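You operate a simulated robot arm through the tools that you are given. There is no shell and no other tool. Be economical: measure what you need, move in short steps, check, and stop when the job is done.

You are at the controls of a simulated two-armed robot. One attempt, no reset.

JOB
Check the brown coil, wind it back till the checker shows 250, and check it again.
Fine: hold the checker to press, hold the reel to turn; 240 degrees of the knob take the whole winding off; leave the coil in the checker.

The check looks at the end state, three seconds after you hand in, the way a careful person would. Anything else that was tipped, shoved, dropped, spilled or broken makes it a failure.

ROBOT AND FRAMES
Two 6-joint arms with two-finger parallel grippers on one trunk, on a base that drives. Base frame: it is fixed to the floor where the robot stands at the start and does not move with it; the origin is under the middle of the robot, x ahead of it, y to its left, z up; the surface under the hand at the start is at about z = 0.8. Units: m, degrees, N and s.
The left shoulder is at the start at [0.07, 0.166, 1.4], the right one opposite. With the tool pointing down near the work surface each hand reaches from about 0.38 to 0.8 m from the robot's upright axis, wherever it stands, measured 20 degrees to its own side. Places, roughly: nest of the hand reel [0.5, 0.2, 0.8]; nest of the turns checker [0.5, -0.5, 0.8]. Payload 3.91 kg a hand.
Tool frame (each hand has its own): the origin (TCP) lies between the finger pads and is the grasp point; the fingertips stand 0.03 m ahead of it; z points along the fingers, y is the line along which they close. The gripper opens to 0.11 m. The fingers are 0.02 m wide and 0.01 m thick; the gripper's body (0.048 by 0.112 m) begins 0.055 m behind the TCP.
Orientation is that of the tool frame in the base frame, as a unit quaternion [x, y, z, w]. With the fingers straight down and closing along the base's y, the tool's x points along the base's -x, its y along +y and its z along -z.

CONTROLS
- The arms move only by the tool move_arm. It takes "left_targets", "right_targets" or both (then of equal length, played together; a hand with none holds still); each is a list of rows, each a list of 7 numbers: the turn, a rotation vector about the base's x, y, z in degrees, then the shift along the base's x, y, z in mm, then the opening, from 0 (shut) to 1 (fully open). In form: [[wx, wy, wz, tx, ty, tz, grip], ...]. A call has 1 to 20 rows; each row is the pose to reach, as a shift and turn from the pose commanded when the call began. Each row takes 0.2 s and may step no farther than 0.05 m and 8.6 degrees from the row before; otherwise, or with a gripper value out of range, the whole call is refused. Where a pose cannot be reached the arm comes as near as it can. A force on the tool above 40 N (or 10 N above the force at the start of the call, whichever is more), or a blocked arm, ends the call early, and 0.2 s more pass. Each finger travels about 0.108 m/s and halts on what it meets, pressing with about 45 N; the grip force reading is that of the motor and also rises with nothing between the fingers. The clock runs only during rows and for 0.2 s after the last one: add rows that repeat a pose to give the fingers time. It gives the time, the measured TCP pose, the force on the tool (base axes), the opening and the grip force at its end, in the units of the frame above (readings bear some noise), with the torque about the TCP (base axes, N m) and any sound that the robot's microphone picked up, and new pictures: "show" is both (left out), scene, wrist or none (wrist: the cameras of the hands that moved).
- Cameras (640 x 400 px; columns grow to the right, rows downward): "scene" is now at [0.1191, -0.0133, 1.5932]; the picture's right is [-0.26, -0.97, 0.00], its down [-0.90, 0.24, -0.36] and it looks along [0.35, -0.09, -0.93] (base axes); focal length 266 px, centre (320, 200). "left" rides on the left gripper at [0.077, -0.007, -0.115] in its tool frame; the picture's right is [0.09, 1.00, 0.00], its down [-0.80, 0.07, -0.59] and it looks along [-0.59, 0.05, 0.80] (tool axes); focal length 270 px, centre (320, 200). "right" rides on the right gripper at [0.077, 0.007, -0.115] in its tool frame; the picture's right is [-0.09, 1.00, 0.00], its down [-0.80, -0.07, -0.59] and it looks along [-0.59, -0.05, 0.80] (tool axes); focal length 270 px, centre (320, 200). There is no depth. A picture from a camera that has moved, and an enlarged one, comes with that camera's place and axes in the base frame and with its lens. The place of the scene camera against the robot may be out by one fixed shift of up to 0.025 m in any direction.
- raise_lower(by): slides the trunk up (or, below 0, down) by that many m; the arms and the scene camera ride with it, the base frame stays. It gives what a move gives, with no picture.
- base_move(legs): drives the robot by 1 to 6 legs, each [ahead, left, turn to the left] in m, m and degrees, along the robot's own axes; the way and the turn of a leg run together, so that a leg with both is an arc; at most 1.5 m and 180 degrees a leg. The arms and the cameras ride along, it lands a little off, and it stops where it bumps. It gives what a move gives, and a new picture of the scene camera.
- head_to(pan, tilt): turns the head with the scene camera to pan (to the left, within 86 degrees either way) and tilt (down, from -29 to 69), counted from straight ahead of the robot. It gives what a move gives, and a new picture of the scene camera.
- close_up(camera, box): a new picture of the part [left, top, right, bottom] of that camera's present view, enlarged. The clock stands still meanwhile.
- job_done(): hands the job in; it is judged then, once.

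Work in short steps. Places have to be worked out from the pictures, the camera data and where the tool is seen: move nearer, look again, correct. Check each grasp and each placing, and mend what went wrong. You have 120 turns and 260 pictures in all, those below and enlarged ones among them. Open the grippers and draw the arms clear of the work before you hand the job in, unless the task says otherwise; then end with one line.

The tools are called after "Call:" as a command line: name --argument value ..., lists and objects as JSON in quotes. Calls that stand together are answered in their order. move_arm: Moves the arms, as the interface text tells. Its arguments: {"type":"object","properties":{"left_targets":{"type":"array"},"right_targets":{"type":"array"},"show":{"type":"string","enum":["both","scene","wrist","none"]}},"required":[]} The other tools are called the same way: raise_lower (by) slides the trunk up or down; base_move (legs) drives the base; head_to (pan, tilt) turns the head that bears the scene camera; close_up (camera, box) takes an enlarged picture of a part of a camera's view; job_done () hands the job in.

At the start:

```text
time: 0.0
left_ee_pos: [0.0817, 0.3112, 0.5134]
left_tool_rot: [0.014, 0.998, 0.037, 0.051]
left_wrist_force: [0.7, 0.0, -0.3]
left_wrist_torque: [-0.03, -0.03, 0.0]
left_width: 0.1099
left_gripper_force: 0.0
right_ee_pos: [0.5243, -0.4017, 0.9989]
right_tool_rot: [0.0, 1.0, 0.0, 0.001]
right_wrist_force: [-0.5, 0.2, 0.0]
right_wrist_torque: [-0.01, -0.02, 0.02]
right_width: 0.1101
right_gripper_force: 0.1
trunk travel left (down, up): [-0.895, 0.045]
robot x, y, heading: [-0.0011, -0.0013, -0.0]
head pan, tilt: [-14.8, 68.8]
```

scene: 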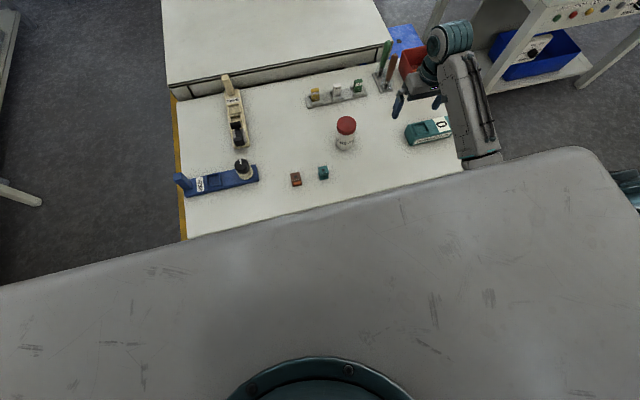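
right: 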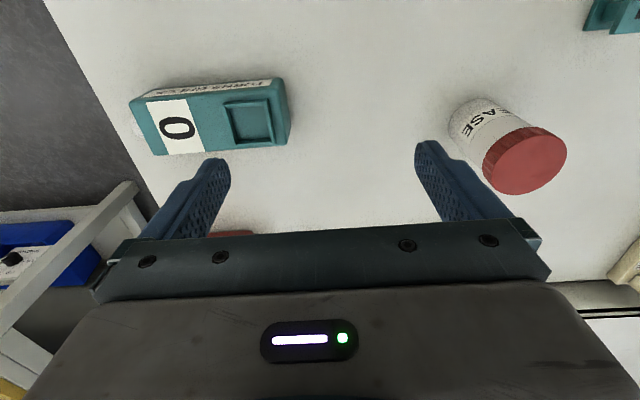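
left: 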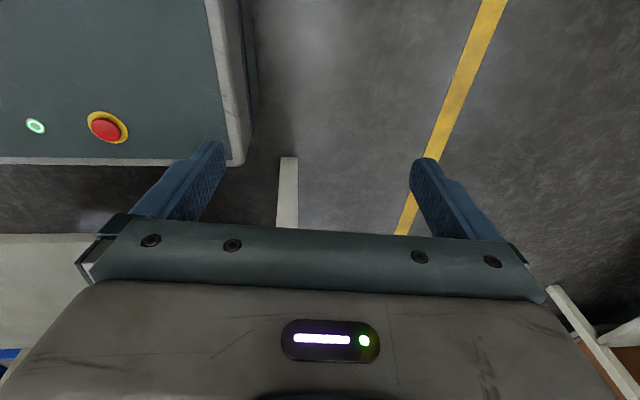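

I take enlarged views of the table to identify the reel, the checker and the coils.

Call:
close_up --camera "scene" --box '[170, 130, 350, 242]'

Call:
close_up --camera "scene" --box '[290, 60, 480, 180]'

Call:
close_up --camera "right" --box '[100, 50, 340, 200]'

```text
3.56 times, centred on (260, 186) of scene
camera zoom: at [0.1191, -0.0133, 1.5932], right [-0.26, -0.97, 0.0], down [-0.9, 0.24, -0.36], along [0.35, -0.09, -0.93], focal length 946 px, centre (533, 250)
```

zoom: 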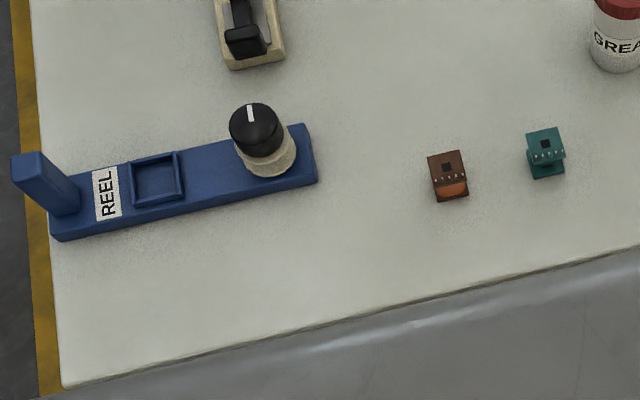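

```text
3.33 times, centred on (385, 120) of scene
camera zoom: at [0.1191, -0.0133, 1.5932], right [-0.26, -0.97, 0.0], down [-0.9, 0.24, -0.36], along [0.35, -0.09, -0.93], focal length 887 px, centre (103, 467)
```

zoom: 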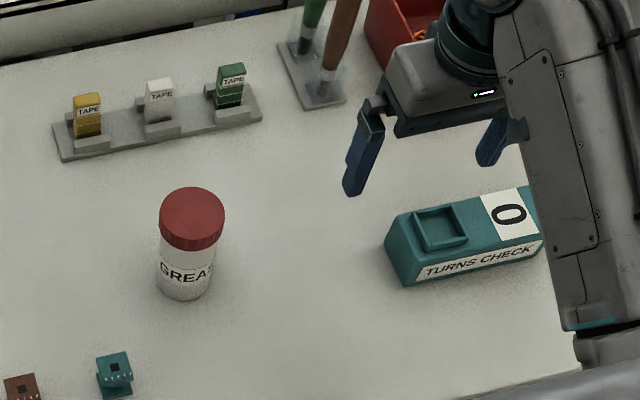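

```text
2.67 times, centred on (220, 125) of right
camera zoom: at [0.447, -0.3954, 1.1133], right [0.09, 1.0, 0.0], down [0.8, -0.07, 0.6], along [0.59, -0.05, -0.8], focal length 721 px, centre (587, 400)
```

zoom: 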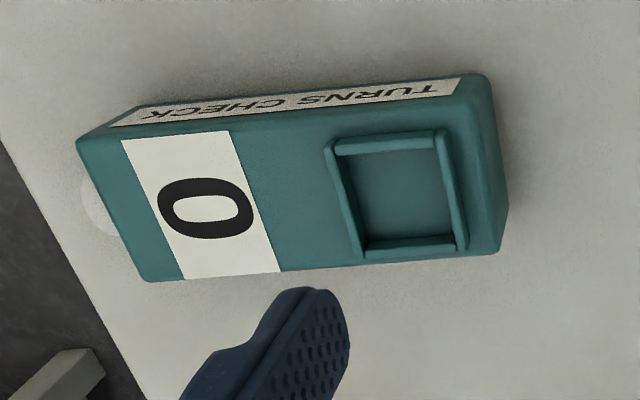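

The brown coil is near (0.50, -0.03), the checker pocket near (0.55, -0.48), the reel pocket near (0.55, 0.22), the knob near (0.55, 0.12). First I raise the left hand straight up beside the robot, clear of the table edge.

Call:
move_arm --left_targets '[[0, 0, 0, 10, 0, 45, 1], [0, 0, 0, 20, 10, 90, 1], [0, 0, 0, 30, 20, 135, 1], [0, 0, 0, 40, 30, 180, 1], [0, 0, 0, 50, 40, 225, 1], [0, 0, 0, 60, 50, 270, 1], [0, 0, 0, 70, 50, 315, 1], [0, 0, 0, 80, 50, 360, 1], [0, 0, 0, 90, 50, 405, 1], [0, 0, 0, 100, 50, 450, 1], [0, 0, 0, 110, 50, 495, 1], [0, 0, 0, 120, 50, 540, 1]]' --show "wrist"

```text
time: 2.6
left_ee_pos: [0.2376, 0.3728, 1.0009]
left_tool_rot: [0.013, 0.998, 0.037, 0.049]
left_wrist_force: [-0.2, -0.8, -0.1]
left_wrist_torque: [-0.01, 0.01, -0.04]
left_width: 0.1102
left_gripper_force: 0.1
left hand out of reach, approached as far as the arm can: row 11, 12
right_ee_pos: [0.5268, -0.3997, 0.9981]
right_tool_rot: [0.0, 1.0, 0.0, 0.002]
right_wrist_force: [0.1, 0.4, -0.7]
right_wrist_torque: [-0.02, 0.0, -0.03]
right_width: 0.1102
right_gripper_force: 0.0
trunk travel left (down, up): [-0.895, 0.045]
robot x, y, heading: [0.0004, 0.0017, -0.1]
head pan, tilt: [-14.8, 68.8]
camera left: at [0.1482, 0.3603, 1.1076], right [-0.07, 1.0, 0.07], down [0.74, 0.0, 0.67], along [0.67, 0.09, -0.74], focal length 270 px, centre (320, 200)
```

left: 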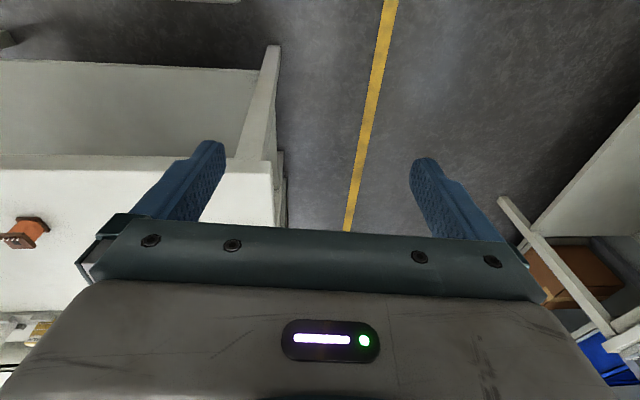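

The left hand is up and clear, and I see the brown coil near (0.47, -0.02). I level the left hand and bring it forward over the table for a view.

Call:
move_arm --left_targets '[[-0.5, 0.7, 0.2, 30, -30, 0, 1], [-1, 1.4, 0.4, 60, -60, 0, 1], [-1.6, 2.1, 0.6, 90, -90, 0, 1], [-2.1, 2.8, 0.8, 120, -120, 0, 1], [-2.6, 3.5, 1.0, 150, -150, 0, 1], [-3.1, 4.2, 1.2, 180, -180, 0, 1], [-3.7, 5, 1.4, 200, -200, 0, 1], [-4.2, 5.7, 1.6, 210, -210, 0, 1]]'

```text
time: 4.6
left_ee_pos: [0.4334, 0.1955, 0.9552]
left_tool_rot: [-0.002, 0.998, 0.064, -0.004]
left_wrist_force: [0.2, 0.6, -0.8]
left_wrist_torque: [0.02, 0.01, -0.01]
left_width: 0.1098
left_gripper_force: 0.0
left hand out of reach, approached as far as the arm can: row 3, 4, 5, 6, 7, 8
right_ee_pos: [0.5246, -0.4015, 1.0003]
right_tool_rot: [0.001, 1.0, 0.0, 0.0]
right_wrist_force: [-0.2, -0.2, 0.5]
right_wrist_torque: [-0.01, -0.03, -0.04]
right_width: 0.1102
right_gripper_force: 0.1
trunk travel left (down, up): [-0.895, 0.045]
robot x, y, heading: [-0.0, -0.0021, -0.0]
head pan, tilt: [-14.8, 68.8]
stopped in row 8 (left hand): the arm was blocked; the commanded pose is now the measured one
camera scene: at [0.1184, -0.0133, 1.5932], right [-0.26, -0.97, 0.0], down [-0.9, 0.24, -0.36], along [0.35, -0.09, -0.93], focal length 266 px, centre (320, 200)
camera left: at [0.3558, 0.1748, 1.068], right [-0.09, 0.99, 0.13], down [0.81, 0.0, 0.59], along [0.59, 0.16, -0.79], focal length 270 px, centre (320, 200)
```

scene: 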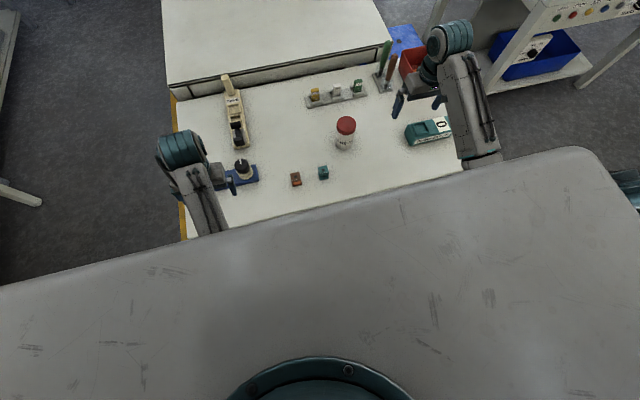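
left: 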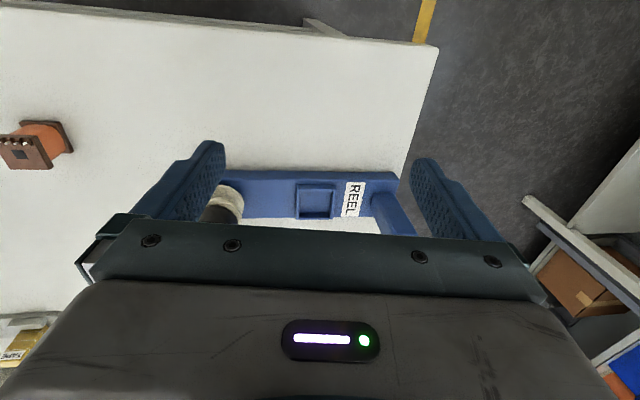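

The left hand is at (0.43, 0.20, 0.955), rolled about 7 degrees. I level it and move toward the brown coil in gentle steps.

Call:
move_arm --left_targets '[[-2, 0, 0, 20, -20, 20, 1], [-4, 0, 0, 30, -50, 35, 1], [-6, 0, 0, 30, -90, 35, 1], [-7.3, 0, 0, 30, -120, 35, 1], [-7.3, 0, 0, 30, -140, 35, 1]]'

```text
time: 5.3
left_ee_pos: [0.4591, 0.2034, 0.9563]
left_tool_rot: [-0.011, 0.995, 0.101, -0.013]
left_wrist_force: [0.4, -0.3, -0.1]
left_wrist_torque: [0.01, -0.03, 0.01]
left_width: 0.1101
left_gripper_force: 0.0
left hand out of reach, approached as far as the arm can: row 1, 2, 3
right_ee_pos: [0.5251, -0.4015, 0.9999]
right_tool_rot: [-0.001, 1.0, 0.0, 0.001]
right_wrist_force: [0.4, -0.3, -0.5]
right_wrist_torque: [-0.02, 0.04, -0.01]
right_width: 0.1098
right_gripper_force: 0.0
trunk travel left (down, up): [-0.895, 0.045]
robot x, y, heading: [-0.0002, -0.0023, -0.1]
head pan, tilt: [-14.8, 68.8]
stopped in row 3 (left hand): the arm was blocked; the commanded pose is now the measured one
camera scene: at [0.1191, -0.0123, 1.5932], right [-0.25, -0.97, 0.0], down [-0.9, 0.24, -0.36], along [0.35, -0.09, -0.93], focal length 266 px, centre (320, 200)
camera left: at [0.3846, 0.1732, 1.0693], right [-0.11, 0.97, 0.2], down [0.82, -0.03, 0.58], along [0.57, 0.23, -0.79], focal length 270 px, centre (320, 200)
```

scene: 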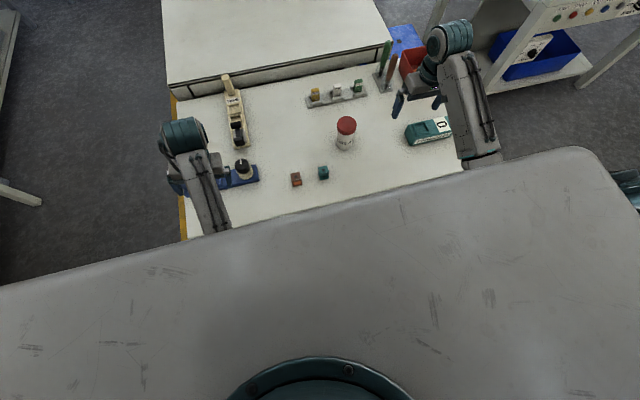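
left: 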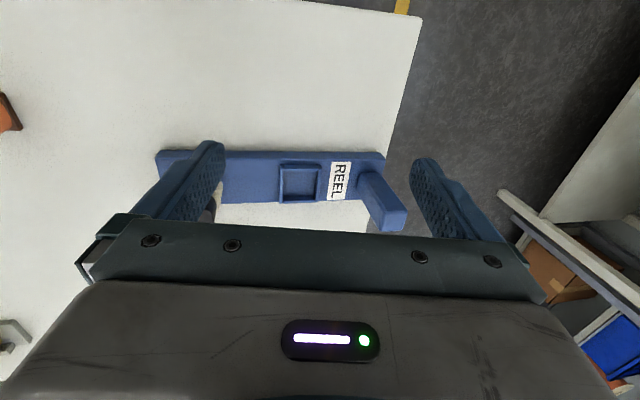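

The left arm is caught at a joint limit here; I move it outward towards the mirror of the right arm's pose, levelling it.

Call:
move_arm --left_targets '[[0, 0, 0, 10, 40, 10, 1], [-2, 0, 0, 20, 80, 20, 1], [-5, 0, 0, 30, 120, 30, 1], [-8, 0, 0, 45, 150, 40, 1], [-11, 0, 0, 55, 180, 45, 1], [-11.6, 0, 0, 65, 197, 45, 1], [-11.6, 0, 0, 65, 197, 45, 1]]'

```text
time: 6.9
left_ee_pos: [0.525, 0.4057, 0.9927]
left_tool_rot: [-0.01, 1.0, -0.002, -0.011]
left_wrist_force: [0.1, 0.5, -0.9]
left_wrist_torque: [-0.02, -0.01, -0.01]
left_width: 0.1097
left_gripper_force: 0.1
left hand out of reach, approached as far as the arm can: row 1, 2, 3, 4, 5, 6, 7
right_ee_pos: [0.5251, -0.4012, 0.9986]
right_tool_rot: [0.0, 1.0, 0.001, 0.001]
right_wrist_force: [-0.3, 0.3, 0.6]
right_wrist_torque: [0.03, 0.01, 0.01]
right_width: 0.1099
right_gripper_force: 0.0
trunk travel left (down, up): [-0.895, 0.045]
robot x, y, heading: [-0.0028, 0.002, -0.0]
head pan, tilt: [-14.8, 68.8]
camera scene: at [0.1195, -0.0138, 1.5932], right [-0.25, -0.97, 0.0], down [-0.9, 0.24, -0.36], along [0.35, -0.09, -0.93], focal length 266 px, centre (320, 200)
camera left: at [0.4494, 0.3981, 1.1085], right [-0.11, 0.99, 0.0], down [0.81, 0.09, 0.58], along [0.57, 0.06, -0.82], focal length 270 px, centre (320, 200)
```

scene: 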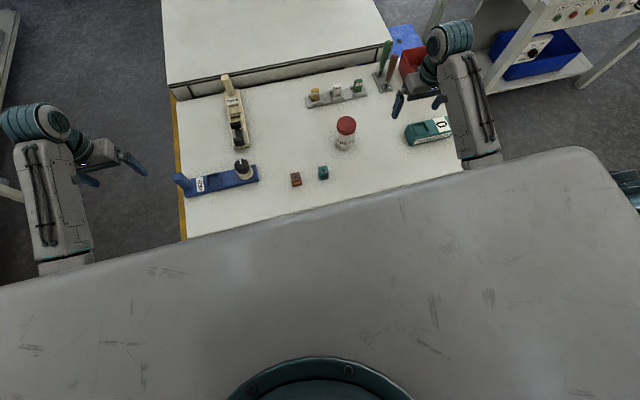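
left: 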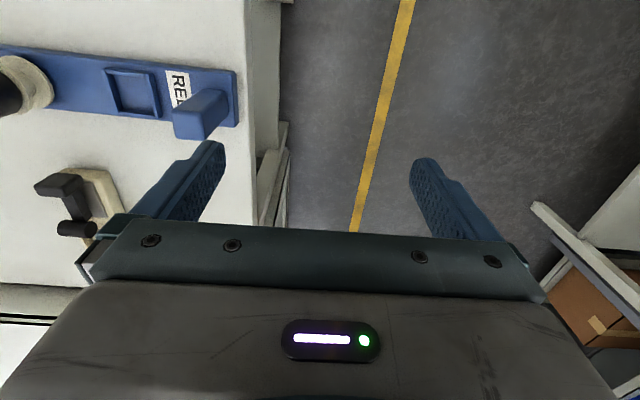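

The left arm is now level at the mirrored pose. Before driving I look around with the head for free floor space to the right.

Call:
head_to --pan -60 --tilt 40

Call:
head_to --pan 0 --tilt 35

```text
time: 8.1
left_ee_pos: [0.524, 0.4044, 0.9921]
left_tool_rot: [-0.009, 1.0, -0.003, -0.011]
left_wrist_force: [-1.0, 0.5, -0.3]
left_wrist_torque: [0.0, -0.01, 0.03]
left_width: 0.11
left_gripper_force: 0.0
right_ee_pos: [0.5253, -0.402, 0.9995]
right_tool_rot: [-0.001, 1.0, 0.0, 0.001]
right_wrist_force: [0.1, 0.0, 0.2]
right_wrist_torque: [0.04, -0.02, 0.01]
right_width: 0.1101
right_gripper_force: 0.0
trunk travel left (down, up): [-0.895, 0.045]
robot x, y, heading: [0.0008, 0.0016, 0.0]
head pan, tilt: [-60.0, 40.0]
camera scene: at [0.1079, -0.0726, 1.6292], right [-0.87, -0.5, 0.0], down [-0.32, 0.56, -0.77], along [0.38, -0.66, -0.64], focal length 266 px, centre (320, 200)
```

scene: 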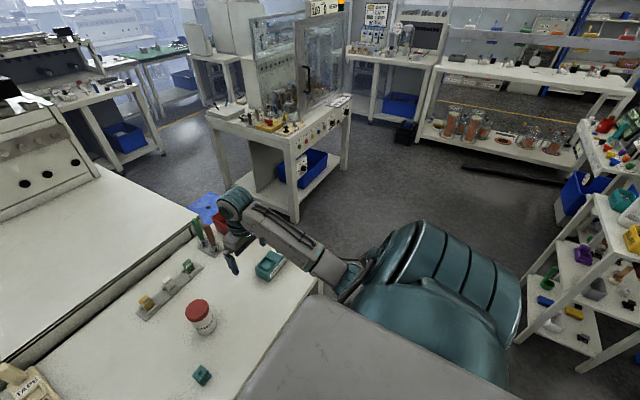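

```text
time: 9.4
left_ee_pos: [0.5241, 0.4048, 0.9918]
left_tool_rot: [-0.01, 1.0, -0.003, -0.011]
left_wrist_force: [-0.1, -0.2, -0.6]
left_wrist_torque: [-0.03, 0.01, -0.01]
left_width: 0.1099
left_gripper_force: 0.0
right_ee_pos: [0.525, -0.4033, 0.9997]
right_tool_rot: [0.0, 1.0, 0.0, 0.001]
right_wrist_force: [0.5, 0.2, -0.3]
right_wrist_torque: [0.01, -0.03, -0.01]
right_width: 0.11
right_gripper_force: 0.0
trunk travel left (down, up): [-0.895, 0.045]
robot x, y, heading: [-0.0008, -0.0021, -0.1]
head pan, tilt: [0.0, 35.0]
camera scene: at [0.1533, 0.001, 1.6368], right [0.0, -1.0, 0.0], down [-0.57, 0.0, -0.82], along [0.82, 0.0, -0.57], focal length 266 px, centre (320, 200)
```

scene: 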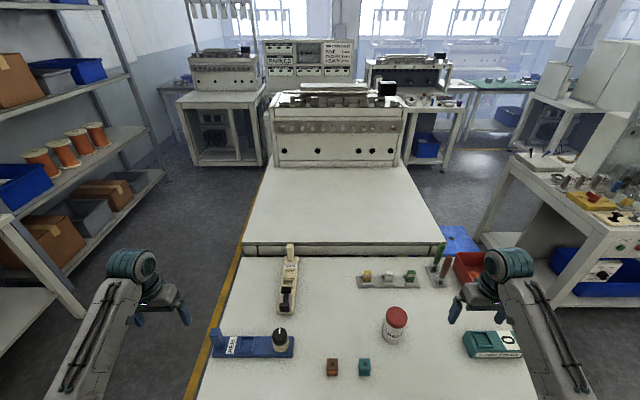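

The floor beside the robot is free. I back off a little and shift right, to stand at about (-0.08, -0.3).

Call:
base_move --legs '[[-0.08, 0, 0], [0, -0.3, 0]]'

Call:
head_to --pan 0 --tilt 60

```text
time: 12.1
left_ee_pos: [0.4443, 0.1065, 0.991]
left_tool_rot: [-0.01, 1.0, -0.002, -0.012]
left_wrist_force: [-0.3, 0.0, -0.2]
left_wrist_torque: [0.0, 0.02, 0.0]
left_width: 0.11
left_gripper_force: 0.0
right_ee_pos: [0.4435, -0.6982, 0.9995]
right_tool_rot: [0.0, 1.0, 0.0, 0.0]
right_wrist_force: [0.0, 0.3, 0.6]
right_wrist_torque: [-0.03, 0.03, 0.0]
right_width: 0.1101
right_gripper_force: 0.0
trunk travel left (down, up): [-0.895, 0.045]
robot x, y, heading: [-0.0791, -0.2979, -0.2]
head pan, tilt: [0.0, 35.0]
camera scene: at [0.0736, -0.2956, 1.6368], right [0.0, -1.0, 0.0], down [-0.57, 0.0, -0.82], along [0.82, 0.0, -0.57], focal length 266 px, centre (320, 200)
```

scene: 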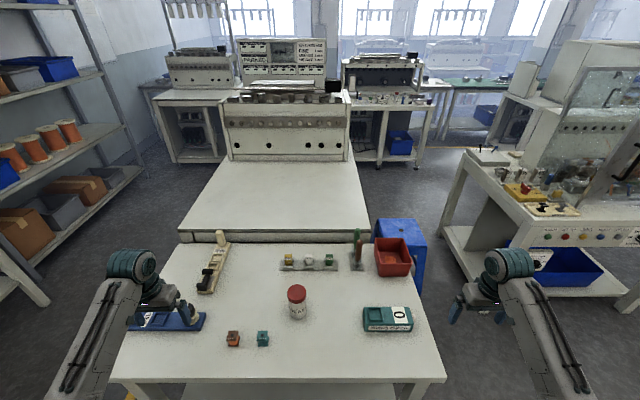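

```text
time: 13.0
left_ee_pos: [0.4443, 0.1043, 0.9924]
left_tool_rot: [-0.01, 1.0, -0.001, -0.011]
left_wrist_force: [-0.2, -0.4, 0.2]
left_wrist_torque: [0.04, 0.0, 0.04]
left_width: 0.1099
left_gripper_force: 0.0
right_ee_pos: [0.4435, -0.7005, 0.9994]
right_tool_rot: [0.0, 1.0, 0.002, 0.0]
right_wrist_force: [0.4, -0.1, -0.1]
right_wrist_torque: [0.03, 0.01, 0.0]
right_width: 0.1103
right_gripper_force: 0.1
trunk travel left (down, up): [-0.895, 0.045]
robot x, y, heading: [-0.0818, -0.2977, 0.1]
head pan, tilt: [0.0, 60.0]
camera scene: at [0.0519, -0.2989, 1.6026], right [0.0, -1.0, 0.0], down [-0.87, 0.0, -0.5], along [0.5, 0.0, -0.87], focal length 266 px, centre (320, 200)
```

scene: 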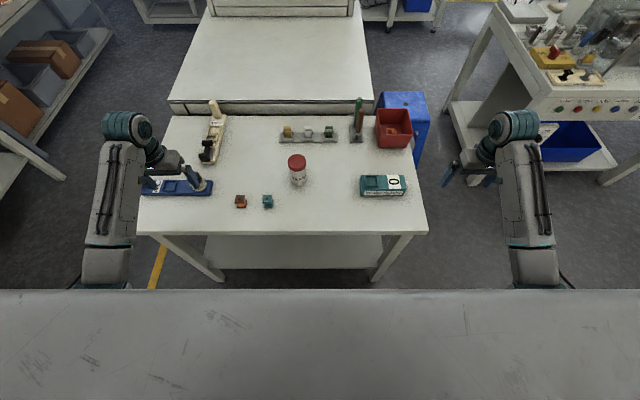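

Good overview. I bring the left hand nearer the brown coil for a close look.

Call:
move_arm --left_targets '[[0, 0, 0, 0, -40, 0, 1], [0, 0, 0, 0, -80, -10, 1], [0, 0, 0, 0, -110, -30, 1], [0, 0, 0, 0, -120, -50, 1], [0, 0, 0, 0, -120, -50, 1]]' --show "wrist"

```text
time: 14.2
left_ee_pos: [0.4437, -0.016, 0.942]
left_tool_rot: [-0.009, 1.0, -0.001, -0.011]
left_wrist_force: [0.2, -0.4, 0.2]
left_wrist_torque: [0.01, 0.03, -0.02]
left_width: 0.11
left_gripper_force: 0.0
left hand out of reach, approached as far as the arm can: row 1, 2, 3
right_ee_pos: [0.4451, -0.7013, 0.9994]
right_tool_rot: [0.001, 1.0, 0.001, 0.0]
right_wrist_force: [0.7, 0.0, -0.7]
right_wrist_torque: [0.04, -0.01, -0.03]
right_width: 0.1098
right_gripper_force: 0.1
trunk travel left (down, up): [-0.895, 0.045]
robot x, y, heading: [-0.08, -0.3005, -0.1]
head pan, tilt: [0.0, 60.0]
camera left: at [0.369, -0.0217, 1.0575], right [-0.11, 0.99, 0.0], down [0.81, 0.09, 0.58], along [0.57, 0.06, -0.82], focal length 270 px, centre (320, 200)
```

left: 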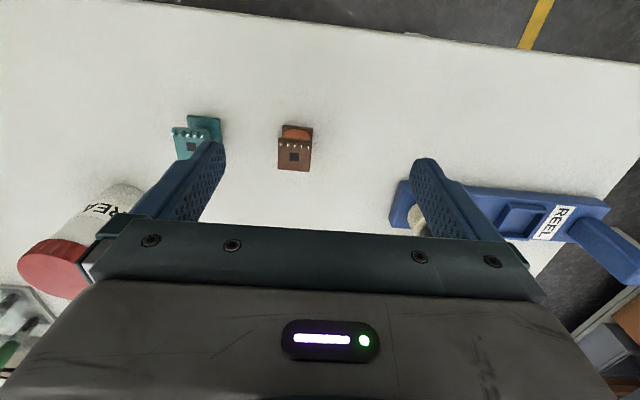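

Call:
close_up --camera "left" --box '[220, 90, 380, 190]'

Call:
close_up --camera "scene" --box '[130, 165, 290, 265]'

Call:
close_up --camera "scene" --box '[340, 150, 436, 210]'

```text
4.00 times, centred on (300, 140) of left
camera zoom: at [0.369, -0.0217, 1.0575], right [-0.11, 0.99, 0.0], down [0.81, 0.09, 0.58], along [0.57, 0.06, -0.82], focal length 1081 px, centre (400, 440)
```

zoom: 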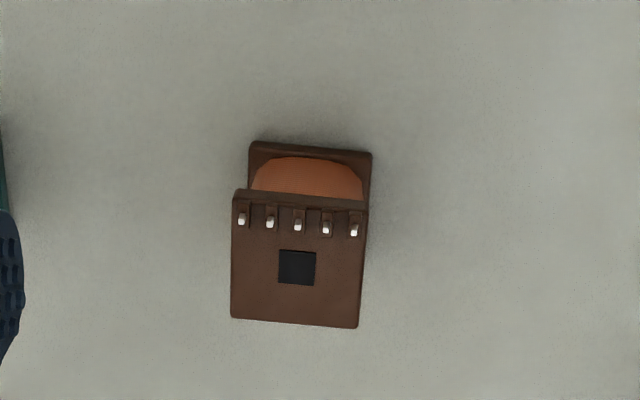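

```text
4.00 times, centred on (210, 215) of scene
camera zoom: at [0.0522, -0.298, 1.6025], right [0.0, -1.0, 0.0], down [-0.87, 0.0, -0.5], along [0.5, 0.0, -0.87], focal length 1064 px, centre (760, 140)
```

zoom: 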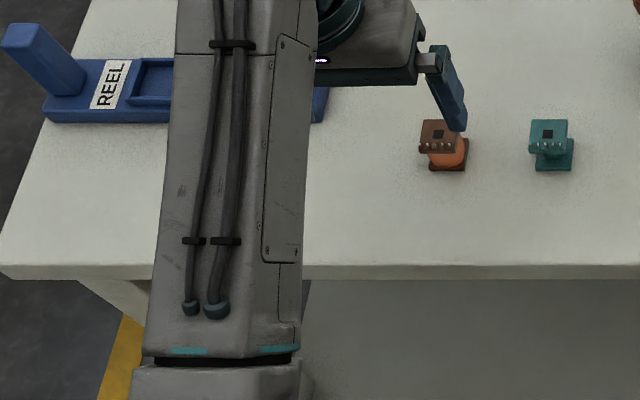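

```text
6.67 times, centred on (388, 180) of scene
camera zoom: at [0.0522, -0.298, 1.6025], right [0.0, -1.0, 0.0], down [-0.87, 0.0, -0.5], along [0.5, 0.0, -0.87], focal length 1774 px, centre (-133, 333)
```

zoom: 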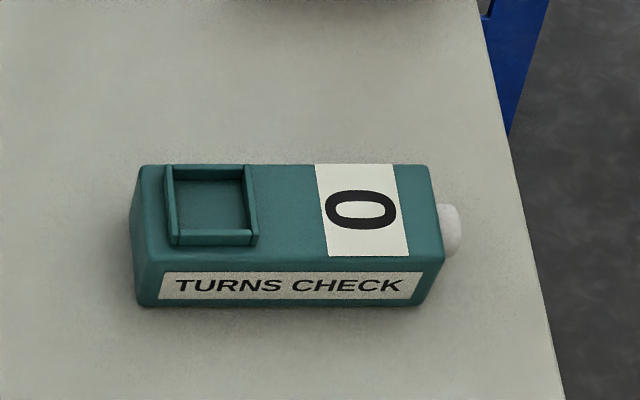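

The checker has a white push button on its right end; the coil is a ~3 cm bobbin at about (0.476, -0.033) with pins toward the robot. I descend to just above it with fingers partly closed.

Call:
move_arm --left_targets '[[0, -0.6, 0, 16, -9, 0, 0.6], [0, -1.2, 0, 32, -17, -10, 0.6], [0, -1.2, 0, 32, -17, -40, 0.6], [0, -1.2, 0, 32, -17, -62, 0.6], [0, -1.2, 0, 32, -17, -62, 0.6]]' --show "wrist"

Call:
close_up --camera "left" --box '[200, 100, 440, 250]'

Call:
close_up --camera "scene" --box '[200, 170, 280, 220]'

```text
time: 15.4
left_ee_pos: [0.4768, -0.032, 0.8807]
left_tool_rot: [-0.009, 1.0, -0.002, -0.001]
left_wrist_force: [0.0, 0.4, -0.7]
left_wrist_torque: [0.01, -0.01, 0.01]
left_width: 0.066
left_gripper_force: 0.0
right_ee_pos: [0.445, -0.702, 0.9991]
right_tool_rot: [0.0, 1.0, 0.001, 0.001]
right_wrist_force: [-0.2, -0.2, 0.3]
right_wrist_torque: [0.02, 0.01, 0.0]
right_width: 0.11
right_gripper_force: 0.1
trunk travel left (down, up): [-0.895, 0.045]
robot x, y, heading: [-0.0804, -0.2977, -0.1]
head pan, tilt: [0.0, 60.0]
camera left: at [0.399, -0.0389, 0.9945], right [-0.11, 0.99, 0.0], down [0.8, 0.09, 0.59], along [0.59, 0.06, -0.81], focal length 270 px, centre (320, 200)
```

left: 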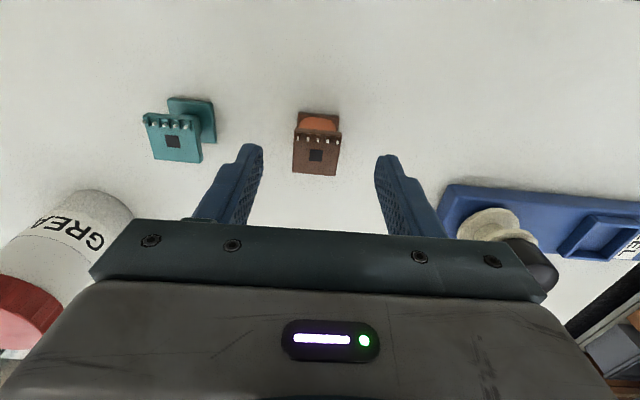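

```text
2.67 times, centred on (320, 175) of left
camera zoom: at [0.399, -0.0389, 0.9945], right [-0.11, 0.99, 0.0], down [0.8, 0.09, 0.59], along [0.59, 0.06, -0.81], focal length 721 px, centre (320, 267)
```

zoom: 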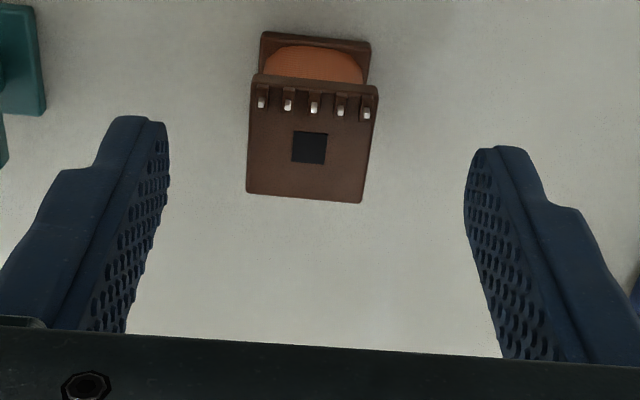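

```text
8.00 times, centred on (240, 195) of scene
camera zoom: at [0.0523, -0.2986, 1.6025], right [0.0, -1.0, 0.0], down [-0.87, 0.0, -0.5], along [0.5, 0.0, -0.87], focal length 2129 px, centre (960, 240)
```

zoom: 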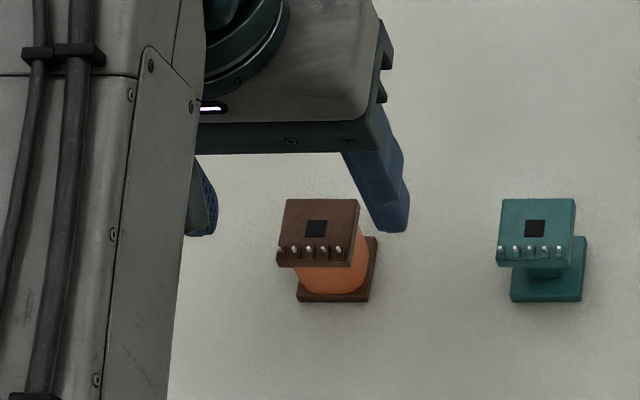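

The coil is centred between the fingertips. I go down to z 0.845 and close.

Call:
move_arm --left_targets '[[0, 0, 0, 0, -1, -18, 0.6], [0, 0, 0, 0, -1, -35, 0.6], [0, 0, 0, 0, -1, -35, 0.4], [0, 0, 0, 0, -1, -35, 0.2], [0, 0, 0, 0, -1, -35, 0.2], [0, 0, 0, 0, -1, -35, 0.2]]' --show "wrist"

Call:
close_up --camera "scene" --box '[200, 170, 280, 220]'

```text
time: 16.8
left_ee_pos: [0.4772, -0.0334, 0.8438]
left_tool_rot: [-0.009, 1.0, -0.003, 0.0]
left_wrist_force: [-0.1, -0.9, 0.2]
left_wrist_torque: [-0.01, 0.03, 0.02]
left_width: 0.0286
left_gripper_force: 45.4
right_ee_pos: [0.4443, -0.7007, 1.0005]
right_tool_rot: [0.0, 1.0, 0.0, 0.002]
right_wrist_force: [0.7, 0.4, 0.2]
right_wrist_torque: [0.01, 0.01, -0.02]
right_width: 0.1101
right_gripper_force: 0.0
trunk travel left (down, up): [-0.895, 0.045]
robot x, y, heading: [-0.08, -0.2998, -0.1]
head pan, tilt: [0.0, 60.0]
camera left: at [0.3989, -0.0395, 0.96], right [-0.11, 0.99, 0.0], down [0.8, 0.09, 0.59], along [0.59, 0.06, -0.81], focal length 270 px, centre (320, 200)
```

left: 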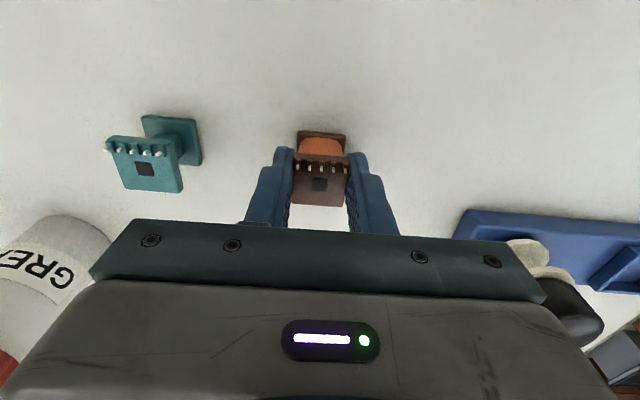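

```text
8.00 times, centred on (240, 195) of scene
camera zoom: at [0.052, -0.2981, 1.6025], right [0.0, -1.0, 0.0], down [-0.87, 0.0, -0.5], along [0.5, 0.0, -0.87], focal length 2129 px, centre (960, 240)
```

zoom: 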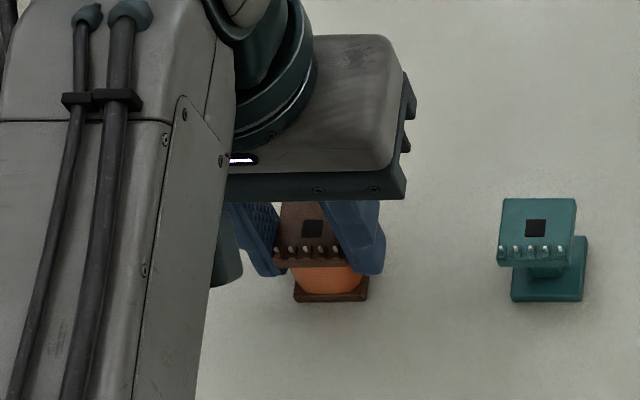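

Gripped at 28.6 mm. I lift it straight up.

Call:
move_arm --left_targets '[[0, 0, 0, 0, 0, 30, 0.2], [0, 0, 0, 0, 0, 70, 0.2], [0, 0, 0, -10, 0, 105, 0.2], [0, 0, 0, -10, 0, 105, 0.2]]' --show "scene"

Call:
close_up --camera "left" --box '[240, 100, 400, 200]'

```text
time: 17.8
left_ee_pos: [0.4664, -0.0327, 0.9496]
left_tool_rot: [-0.009, 1.0, -0.003, -0.001]
left_wrist_force: [0.3, 0.2, 0.6]
left_wrist_torque: [0.03, 0.0, -0.01]
left_width: 0.0284
left_gripper_force: 44.9
right_ee_pos: [0.4434, -0.7015, 0.999]
right_tool_rot: [0.001, 1.0, 0.001, 0.001]
right_wrist_force: [0.6, 0.9, 0.7]
right_wrist_torque: [-0.03, 0.0, -0.02]
right_width: 0.1101
right_gripper_force: 0.1
trunk travel left (down, up): [-0.895, 0.045]
robot x, y, heading: [-0.081, -0.2977, 0.1]
head pan, tilt: [0.0, 60.0]
camera scene: at [0.0522, -0.2981, 1.6025], right [0.0, -1.0, 0.0], down [-0.87, 0.0, -0.5], along [0.5, 0.0, -0.87], focal length 266 px, centre (320, 200)
```

scene: 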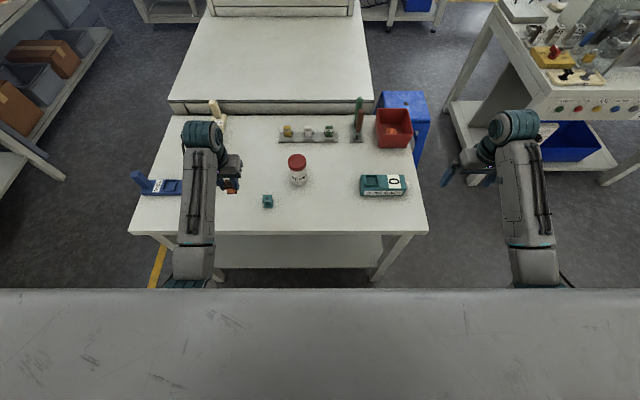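

```text
4.00 times, centred on (320, 150) of left
camera zoom: at [0.3887, -0.0393, 1.0646], right [-0.11, 0.99, 0.0], down [0.8, 0.09, 0.59], along [0.59, 0.06, -0.81], focal length 1081 px, centre (320, 400)
```

zoom: 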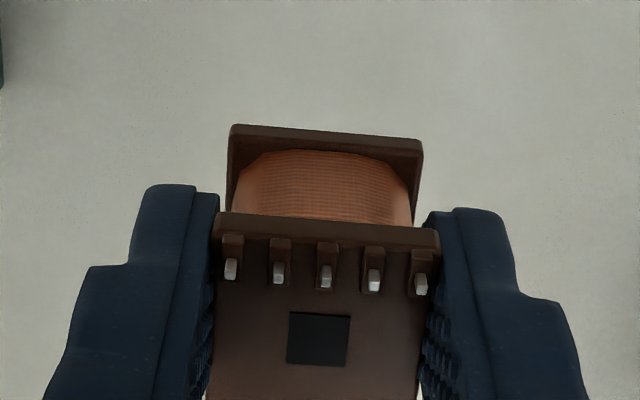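

Coil is held well. Drive 0.22 m right so the checker is ahead.

Call:
base_move --legs '[[0, -0.22, 0]]'

Call:
close_up --camera "scene" --box '[270, 150, 366, 210]'

```text
time: 19.4
left_ee_pos: [0.4668, -0.2476, 0.9489]
left_tool_rot: [-0.009, 1.0, -0.003, -0.001]
left_wrist_force: [-1.1, 0.5, -0.3]
left_wrist_torque: [-0.05, 0.0, 0.03]
left_width: 0.0285
left_gripper_force: 44.9
right_ee_pos: [0.444, -0.9169, 0.9999]
right_tool_rot: [0.0, 1.0, -0.001, 0.0]
right_wrist_force: [-0.2, 0.7, 0.4]
right_wrist_torque: [0.0, 0.0, 0.02]
right_width: 0.1099
right_gripper_force: 0.0
trunk travel left (down, up): [-0.895, 0.045]
robot x, y, heading: [-0.0817, -0.5199, -0.3]
head pan, tilt: [0.0, 60.0]
camera scene: at [0.0515, -0.5131, 1.6026], right [0.0, -1.0, 0.0], down [-0.87, 0.0, -0.5], along [0.5, 0.0, -0.87], focal length 266 px, centre (320, 200)
```

scene: 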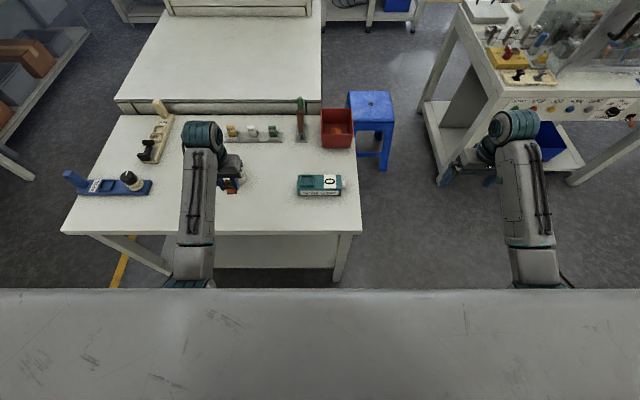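

```text
6.67 times, centred on (318, 180) of scene
camera zoom: at [0.0515, -0.5131, 1.6026], right [0.0, -1.0, 0.0], down [-0.87, 0.0, -0.5], along [0.5, 0.0, -0.87], focal length 1774 px, centre (333, 333)
```

zoom: 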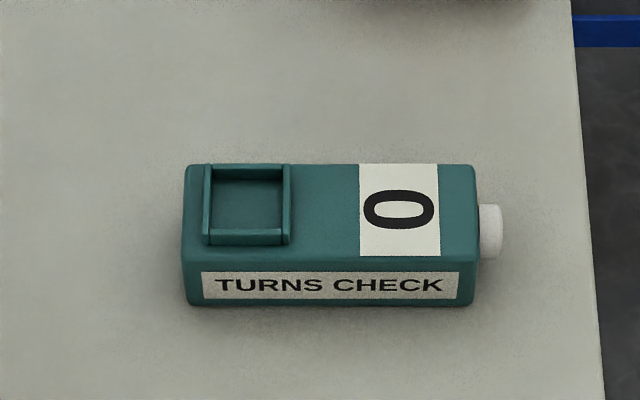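

Now I move the left hand, with the coil, towards the checker pocket and look with the wrist camera.

Call:
move_arm --left_targets '[[0, 0, 0, 0, -45, 0, 0.2], [0, 0, 0, 0, -90, 0, 0.2], [0, 0, 0, 0, -135, 0, 0.2], [0, 0, 0, 0, -180, 0, 0.2], [0, 0, 0, 20, -225, 0, 0.2], [0, 0, 0, 40, -227, -10, 0.2], [0, 0, 0, 40, -227, -10, 0.2]]'

Call:
close_up --camera "left" --box '[200, 80, 440, 230]'

```text
time: 20.6
left_ee_pos: [0.4777, -0.3512, 0.9123]
left_tool_rot: [-0.037, 0.996, 0.08, -0.015]
left_wrist_force: [0.3, 1.3, -0.4]
left_wrist_torque: [-0.02, 0.04, -0.01]
left_width: 0.0285
left_gripper_force: 44.6
left hand out of reach, approached as far as the arm can: row 5
right_ee_pos: [0.4451, -0.9177, 0.9983]
right_tool_rot: [0.0, 1.0, 0.001, 0.001]
right_wrist_force: [0.6, 0.1, 0.4]
right_wrist_torque: [0.0, 0.02, -0.01]
right_width: 0.1097
right_gripper_force: 0.0
trunk travel left (down, up): [-0.895, 0.045]
robot x, y, heading: [-0.0812, -0.5178, 0.3]
head pan, tilt: [0.0, 60.0]
stopped in row 5 (left hand): the arm was blocked; the commanded pose is now the measured one
camera scene: at [0.0531, -0.5154, 1.6024], right [0.0, -1.0, 0.0], down [-0.87, 0.0, -0.5], along [0.5, 0.0, -0.87], focal length 266 px, centre (320, 200)
camera left: at [0.4032, -0.3808, 1.0261], right [-0.16, 0.97, 0.16], down [0.81, 0.04, 0.58], along [0.56, 0.22, -0.8], focal length 270 px, centre (320, 200)
```

scene: 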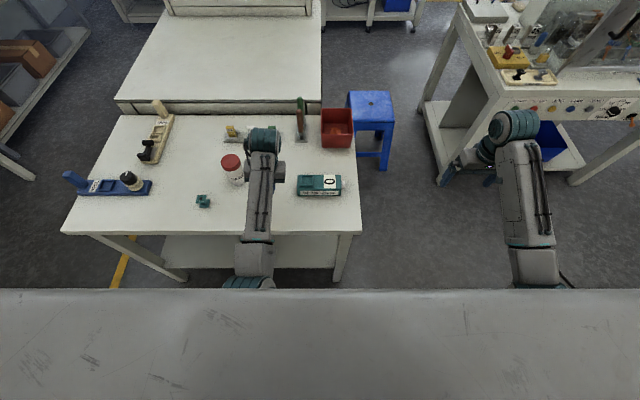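
left: 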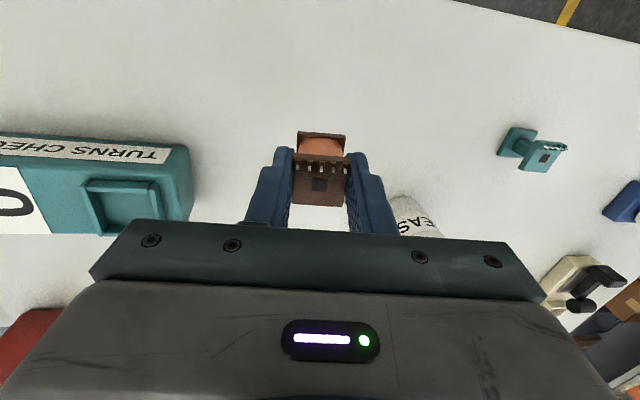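

```text
2.67 times, centred on (320, 155) of left
camera zoom: at [0.4032, -0.3808, 1.0261], right [-0.16, 0.97, 0.16], down [0.81, 0.04, 0.58], along [0.56, 0.22, -0.8], focal length 721 px, centre (320, 320)
```

zoom: 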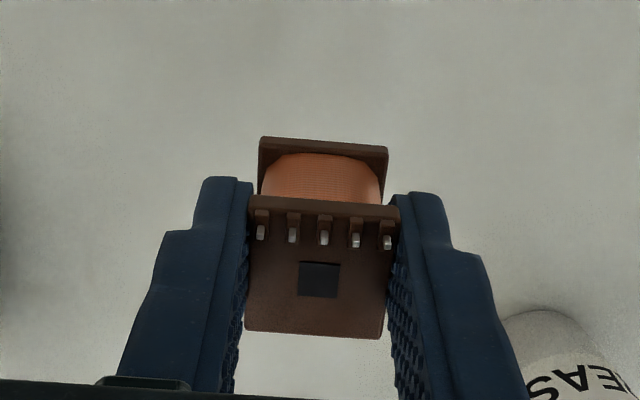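

The left hand cannot come inward past about 0.17 m left of the robot's middle. I take it back out and level it, then stand further right so that the pocket lies on the left hand's side.

Call:
move_arm --left_targets '[[-1.5, 0, 0, 0, 30, 10, 0.2], [-4, -0.8, -1.5, 0, 60, 20, 0.2], [-7, -1.7, -3, 0, 90, 30, 0.2], [-9.2, -1.7, -4.2, -5, 110, 35, 0.2], [-9.2, -1.7, -4.2, -5, 110, 35, 0.2]]' --show "none"

Call:
base_move --legs '[[0, -0.22, 0]]'

```text
time: 21.8
left_ee_pos: [0.4719, -0.2425, 0.9485]
left_tool_rot: [0.001, 1.0, -0.001, 0.0]
left_wrist_force: [-0.2, -0.5, -0.3]
left_wrist_torque: [0.01, 0.01, -0.02]
left_width: 0.0284
left_gripper_force: 45.4
right_ee_pos: [0.444, -0.9179, 0.9993]
right_tool_rot: [0.0, 1.0, 0.0, 0.001]
right_wrist_force: [-1.3, -0.3, 0.0]
right_wrist_torque: [0.02, -0.03, -0.03]
right_width: 0.11
right_gripper_force: 0.1
trunk travel left (down, up): [-0.895, 0.045]
robot x, y, heading: [-0.0818, -0.5164, -0.1]
head pan, tilt: [0.0, 60.0]
```

```text
time: 23.5
left_ee_pos: [0.4711, -0.4576, 0.9472]
left_tool_rot: [0.0, 1.0, -0.001, -0.001]
left_wrist_force: [-0.2, 1.0, -0.6]
left_wrist_torque: [-0.02, -0.02, 0.01]
left_width: 0.0287
left_gripper_force: 44.6
right_ee_pos: [0.4442, -1.1347, 1.0011]
right_tool_rot: [0.0, 1.0, -0.001, 0.0]
right_wrist_force: [0.2, 0.5, 0.1]
right_wrist_torque: [0.01, -0.01, 0.0]
right_width: 0.1101
right_gripper_force: 0.0
trunk travel left (down, up): [-0.895, 0.045]
robot x, y, heading: [-0.0817, -0.7383, 0.1]
head pan, tilt: [0.0, 60.0]
camera scene: at [0.0516, -0.7311, 1.6026], right [0.0, -1.0, 0.0], down [-0.87, 0.0, -0.5], along [0.5, 0.0, -0.87], focal length 266 px, centre (320, 200)
```

scene: 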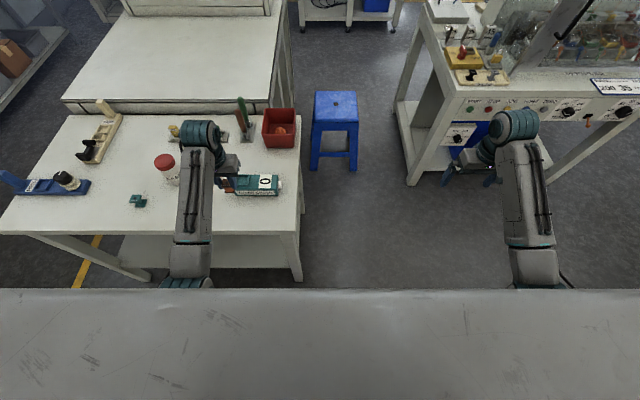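

Next a wrist view of the pocket from here.

Call:
move_arm --left_targets '[[0, 0, 0, 0, 0, 0, 0.2]]' --show "wrist"

Call:
close_up --camera "left" --box '[200, 80, 440, 230]'

Call:
close_up --camera "scene" --box '[200, 160, 296, 220]'

```text
time: 23.9
left_ee_pos: [0.4703, -0.4596, 0.9475]
left_tool_rot: [0.0, 1.0, -0.001, 0.0]
left_wrist_force: [0.6, 0.5, -0.1]
left_wrist_torque: [0.0, 0.0, -0.02]
left_width: 0.0284
left_gripper_force: 45.5
right_ee_pos: [0.4435, -1.1346, 0.9995]
right_tool_rot: [-0.001, 1.0, 0.001, 0.0]
right_wrist_force: [-0.1, 0.6, -0.3]
right_wrist_torque: [0.0, 0.01, 0.0]
right_width: 0.1101
right_gripper_force: 0.1
trunk travel left (down, up): [-0.895, 0.045]
robot x, y, heading: [-0.0818, -0.737, -0.1]
head pan, tilt: [0.0, 60.0]
camera left: at [0.3927, -0.4656, 1.062], right [-0.09, 1.0, 0.0], down [0.8, 0.07, 0.59], along [0.59, 0.05, -0.8], focal length 270 px, centre (320, 200)
```

left: 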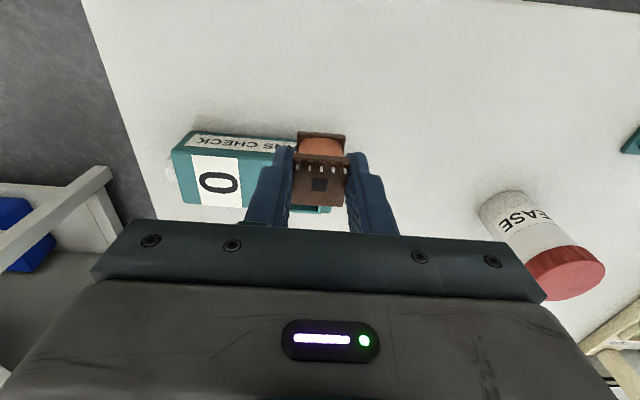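

```text
2.67 times, centred on (320, 155) of left
camera zoom: at [0.3927, -0.4656, 1.062], right [-0.09, 1.0, 0.0], down [0.8, 0.07, 0.59], along [0.59, 0.05, -0.8], focal length 721 px, centre (320, 320)
```

zoom: 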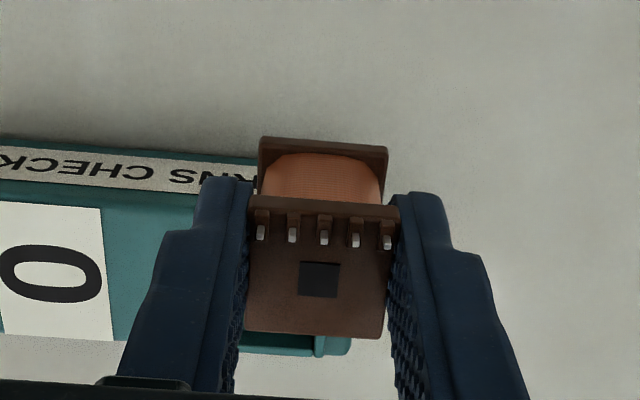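

```text
6.67 times, centred on (248, 190) of scene
camera zoom: at [0.0516, -0.7331, 1.6025], right [0.0, -1.0, 0.0], down [-0.87, 0.0, -0.5], along [0.5, 0.0, -0.87], focal length 1774 px, centre (800, 267)
```

zoom: 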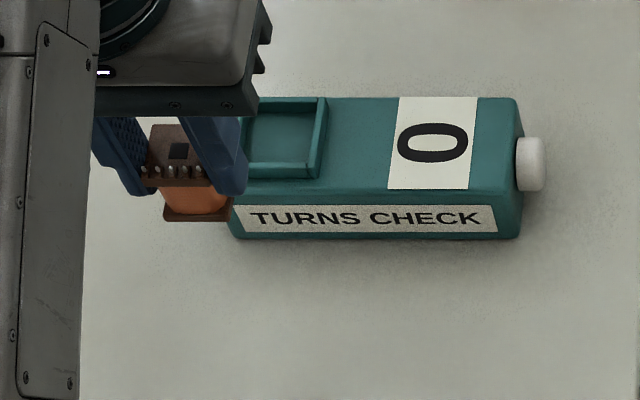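

I shift the hand aside (+y) and a bit lower to see the pocket unobstructed.

Call:
move_arm --left_targets '[[0, 0, 0, 10, 35, -20, 0.2], [0, 0, 0, 20, 70, -35, 0.2], [0, 0, 0, 20, 70, -35, 0.2]]' --show "wrist"

Call:
close_up --camera "left" --box '[90, 110, 290, 235]'

```text
time: 24.7
left_ee_pos: [0.4913, -0.3917, 0.9121]
left_tool_rot: [-0.001, 1.0, 0.0, 0.001]
left_wrist_force: [0.2, -0.5, -0.2]
left_wrist_torque: [0.03, -0.03, 0.0]
left_width: 0.0288
left_gripper_force: 44.9
right_ee_pos: [0.4443, -1.1369, 1.0007]
right_tool_rot: [0.0, 1.0, 0.001, 0.0]
right_wrist_force: [1.1, -0.4, -0.3]
right_wrist_torque: [0.05, -0.01, -0.03]
right_width: 0.1099
right_gripper_force: 0.0
trunk travel left (down, up): [-0.895, 0.045]
robot x, y, heading: [-0.081, -0.7353, 0.0]
head pan, tilt: [0.0, 60.0]
camera left: at [0.4121, -0.3967, 1.0276], right [-0.09, 1.0, 0.0], down [0.8, 0.07, 0.6], along [0.59, 0.05, -0.8], focal length 270 px, centre (320, 200)
```

left: 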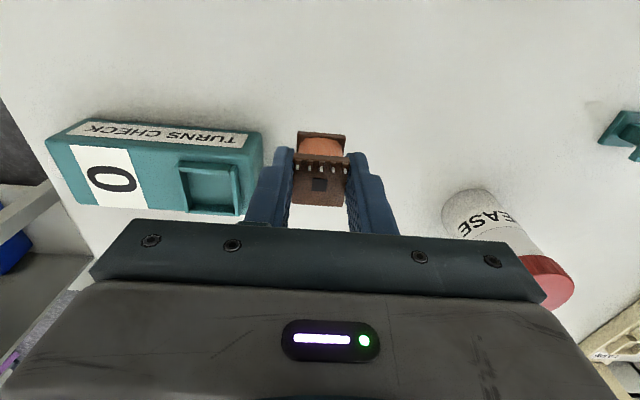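

```text
3.20 times, centred on (190, 172) of left
camera zoom: at [0.4121, -0.3967, 1.0276], right [-0.09, 1.0, 0.0], down [0.8, 0.07, 0.6], along [0.59, 0.05, -0.8], focal length 865 px, centre (736, 288)
```

zoom: 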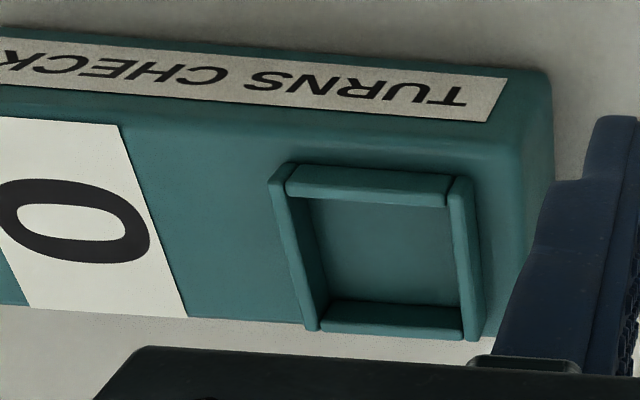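

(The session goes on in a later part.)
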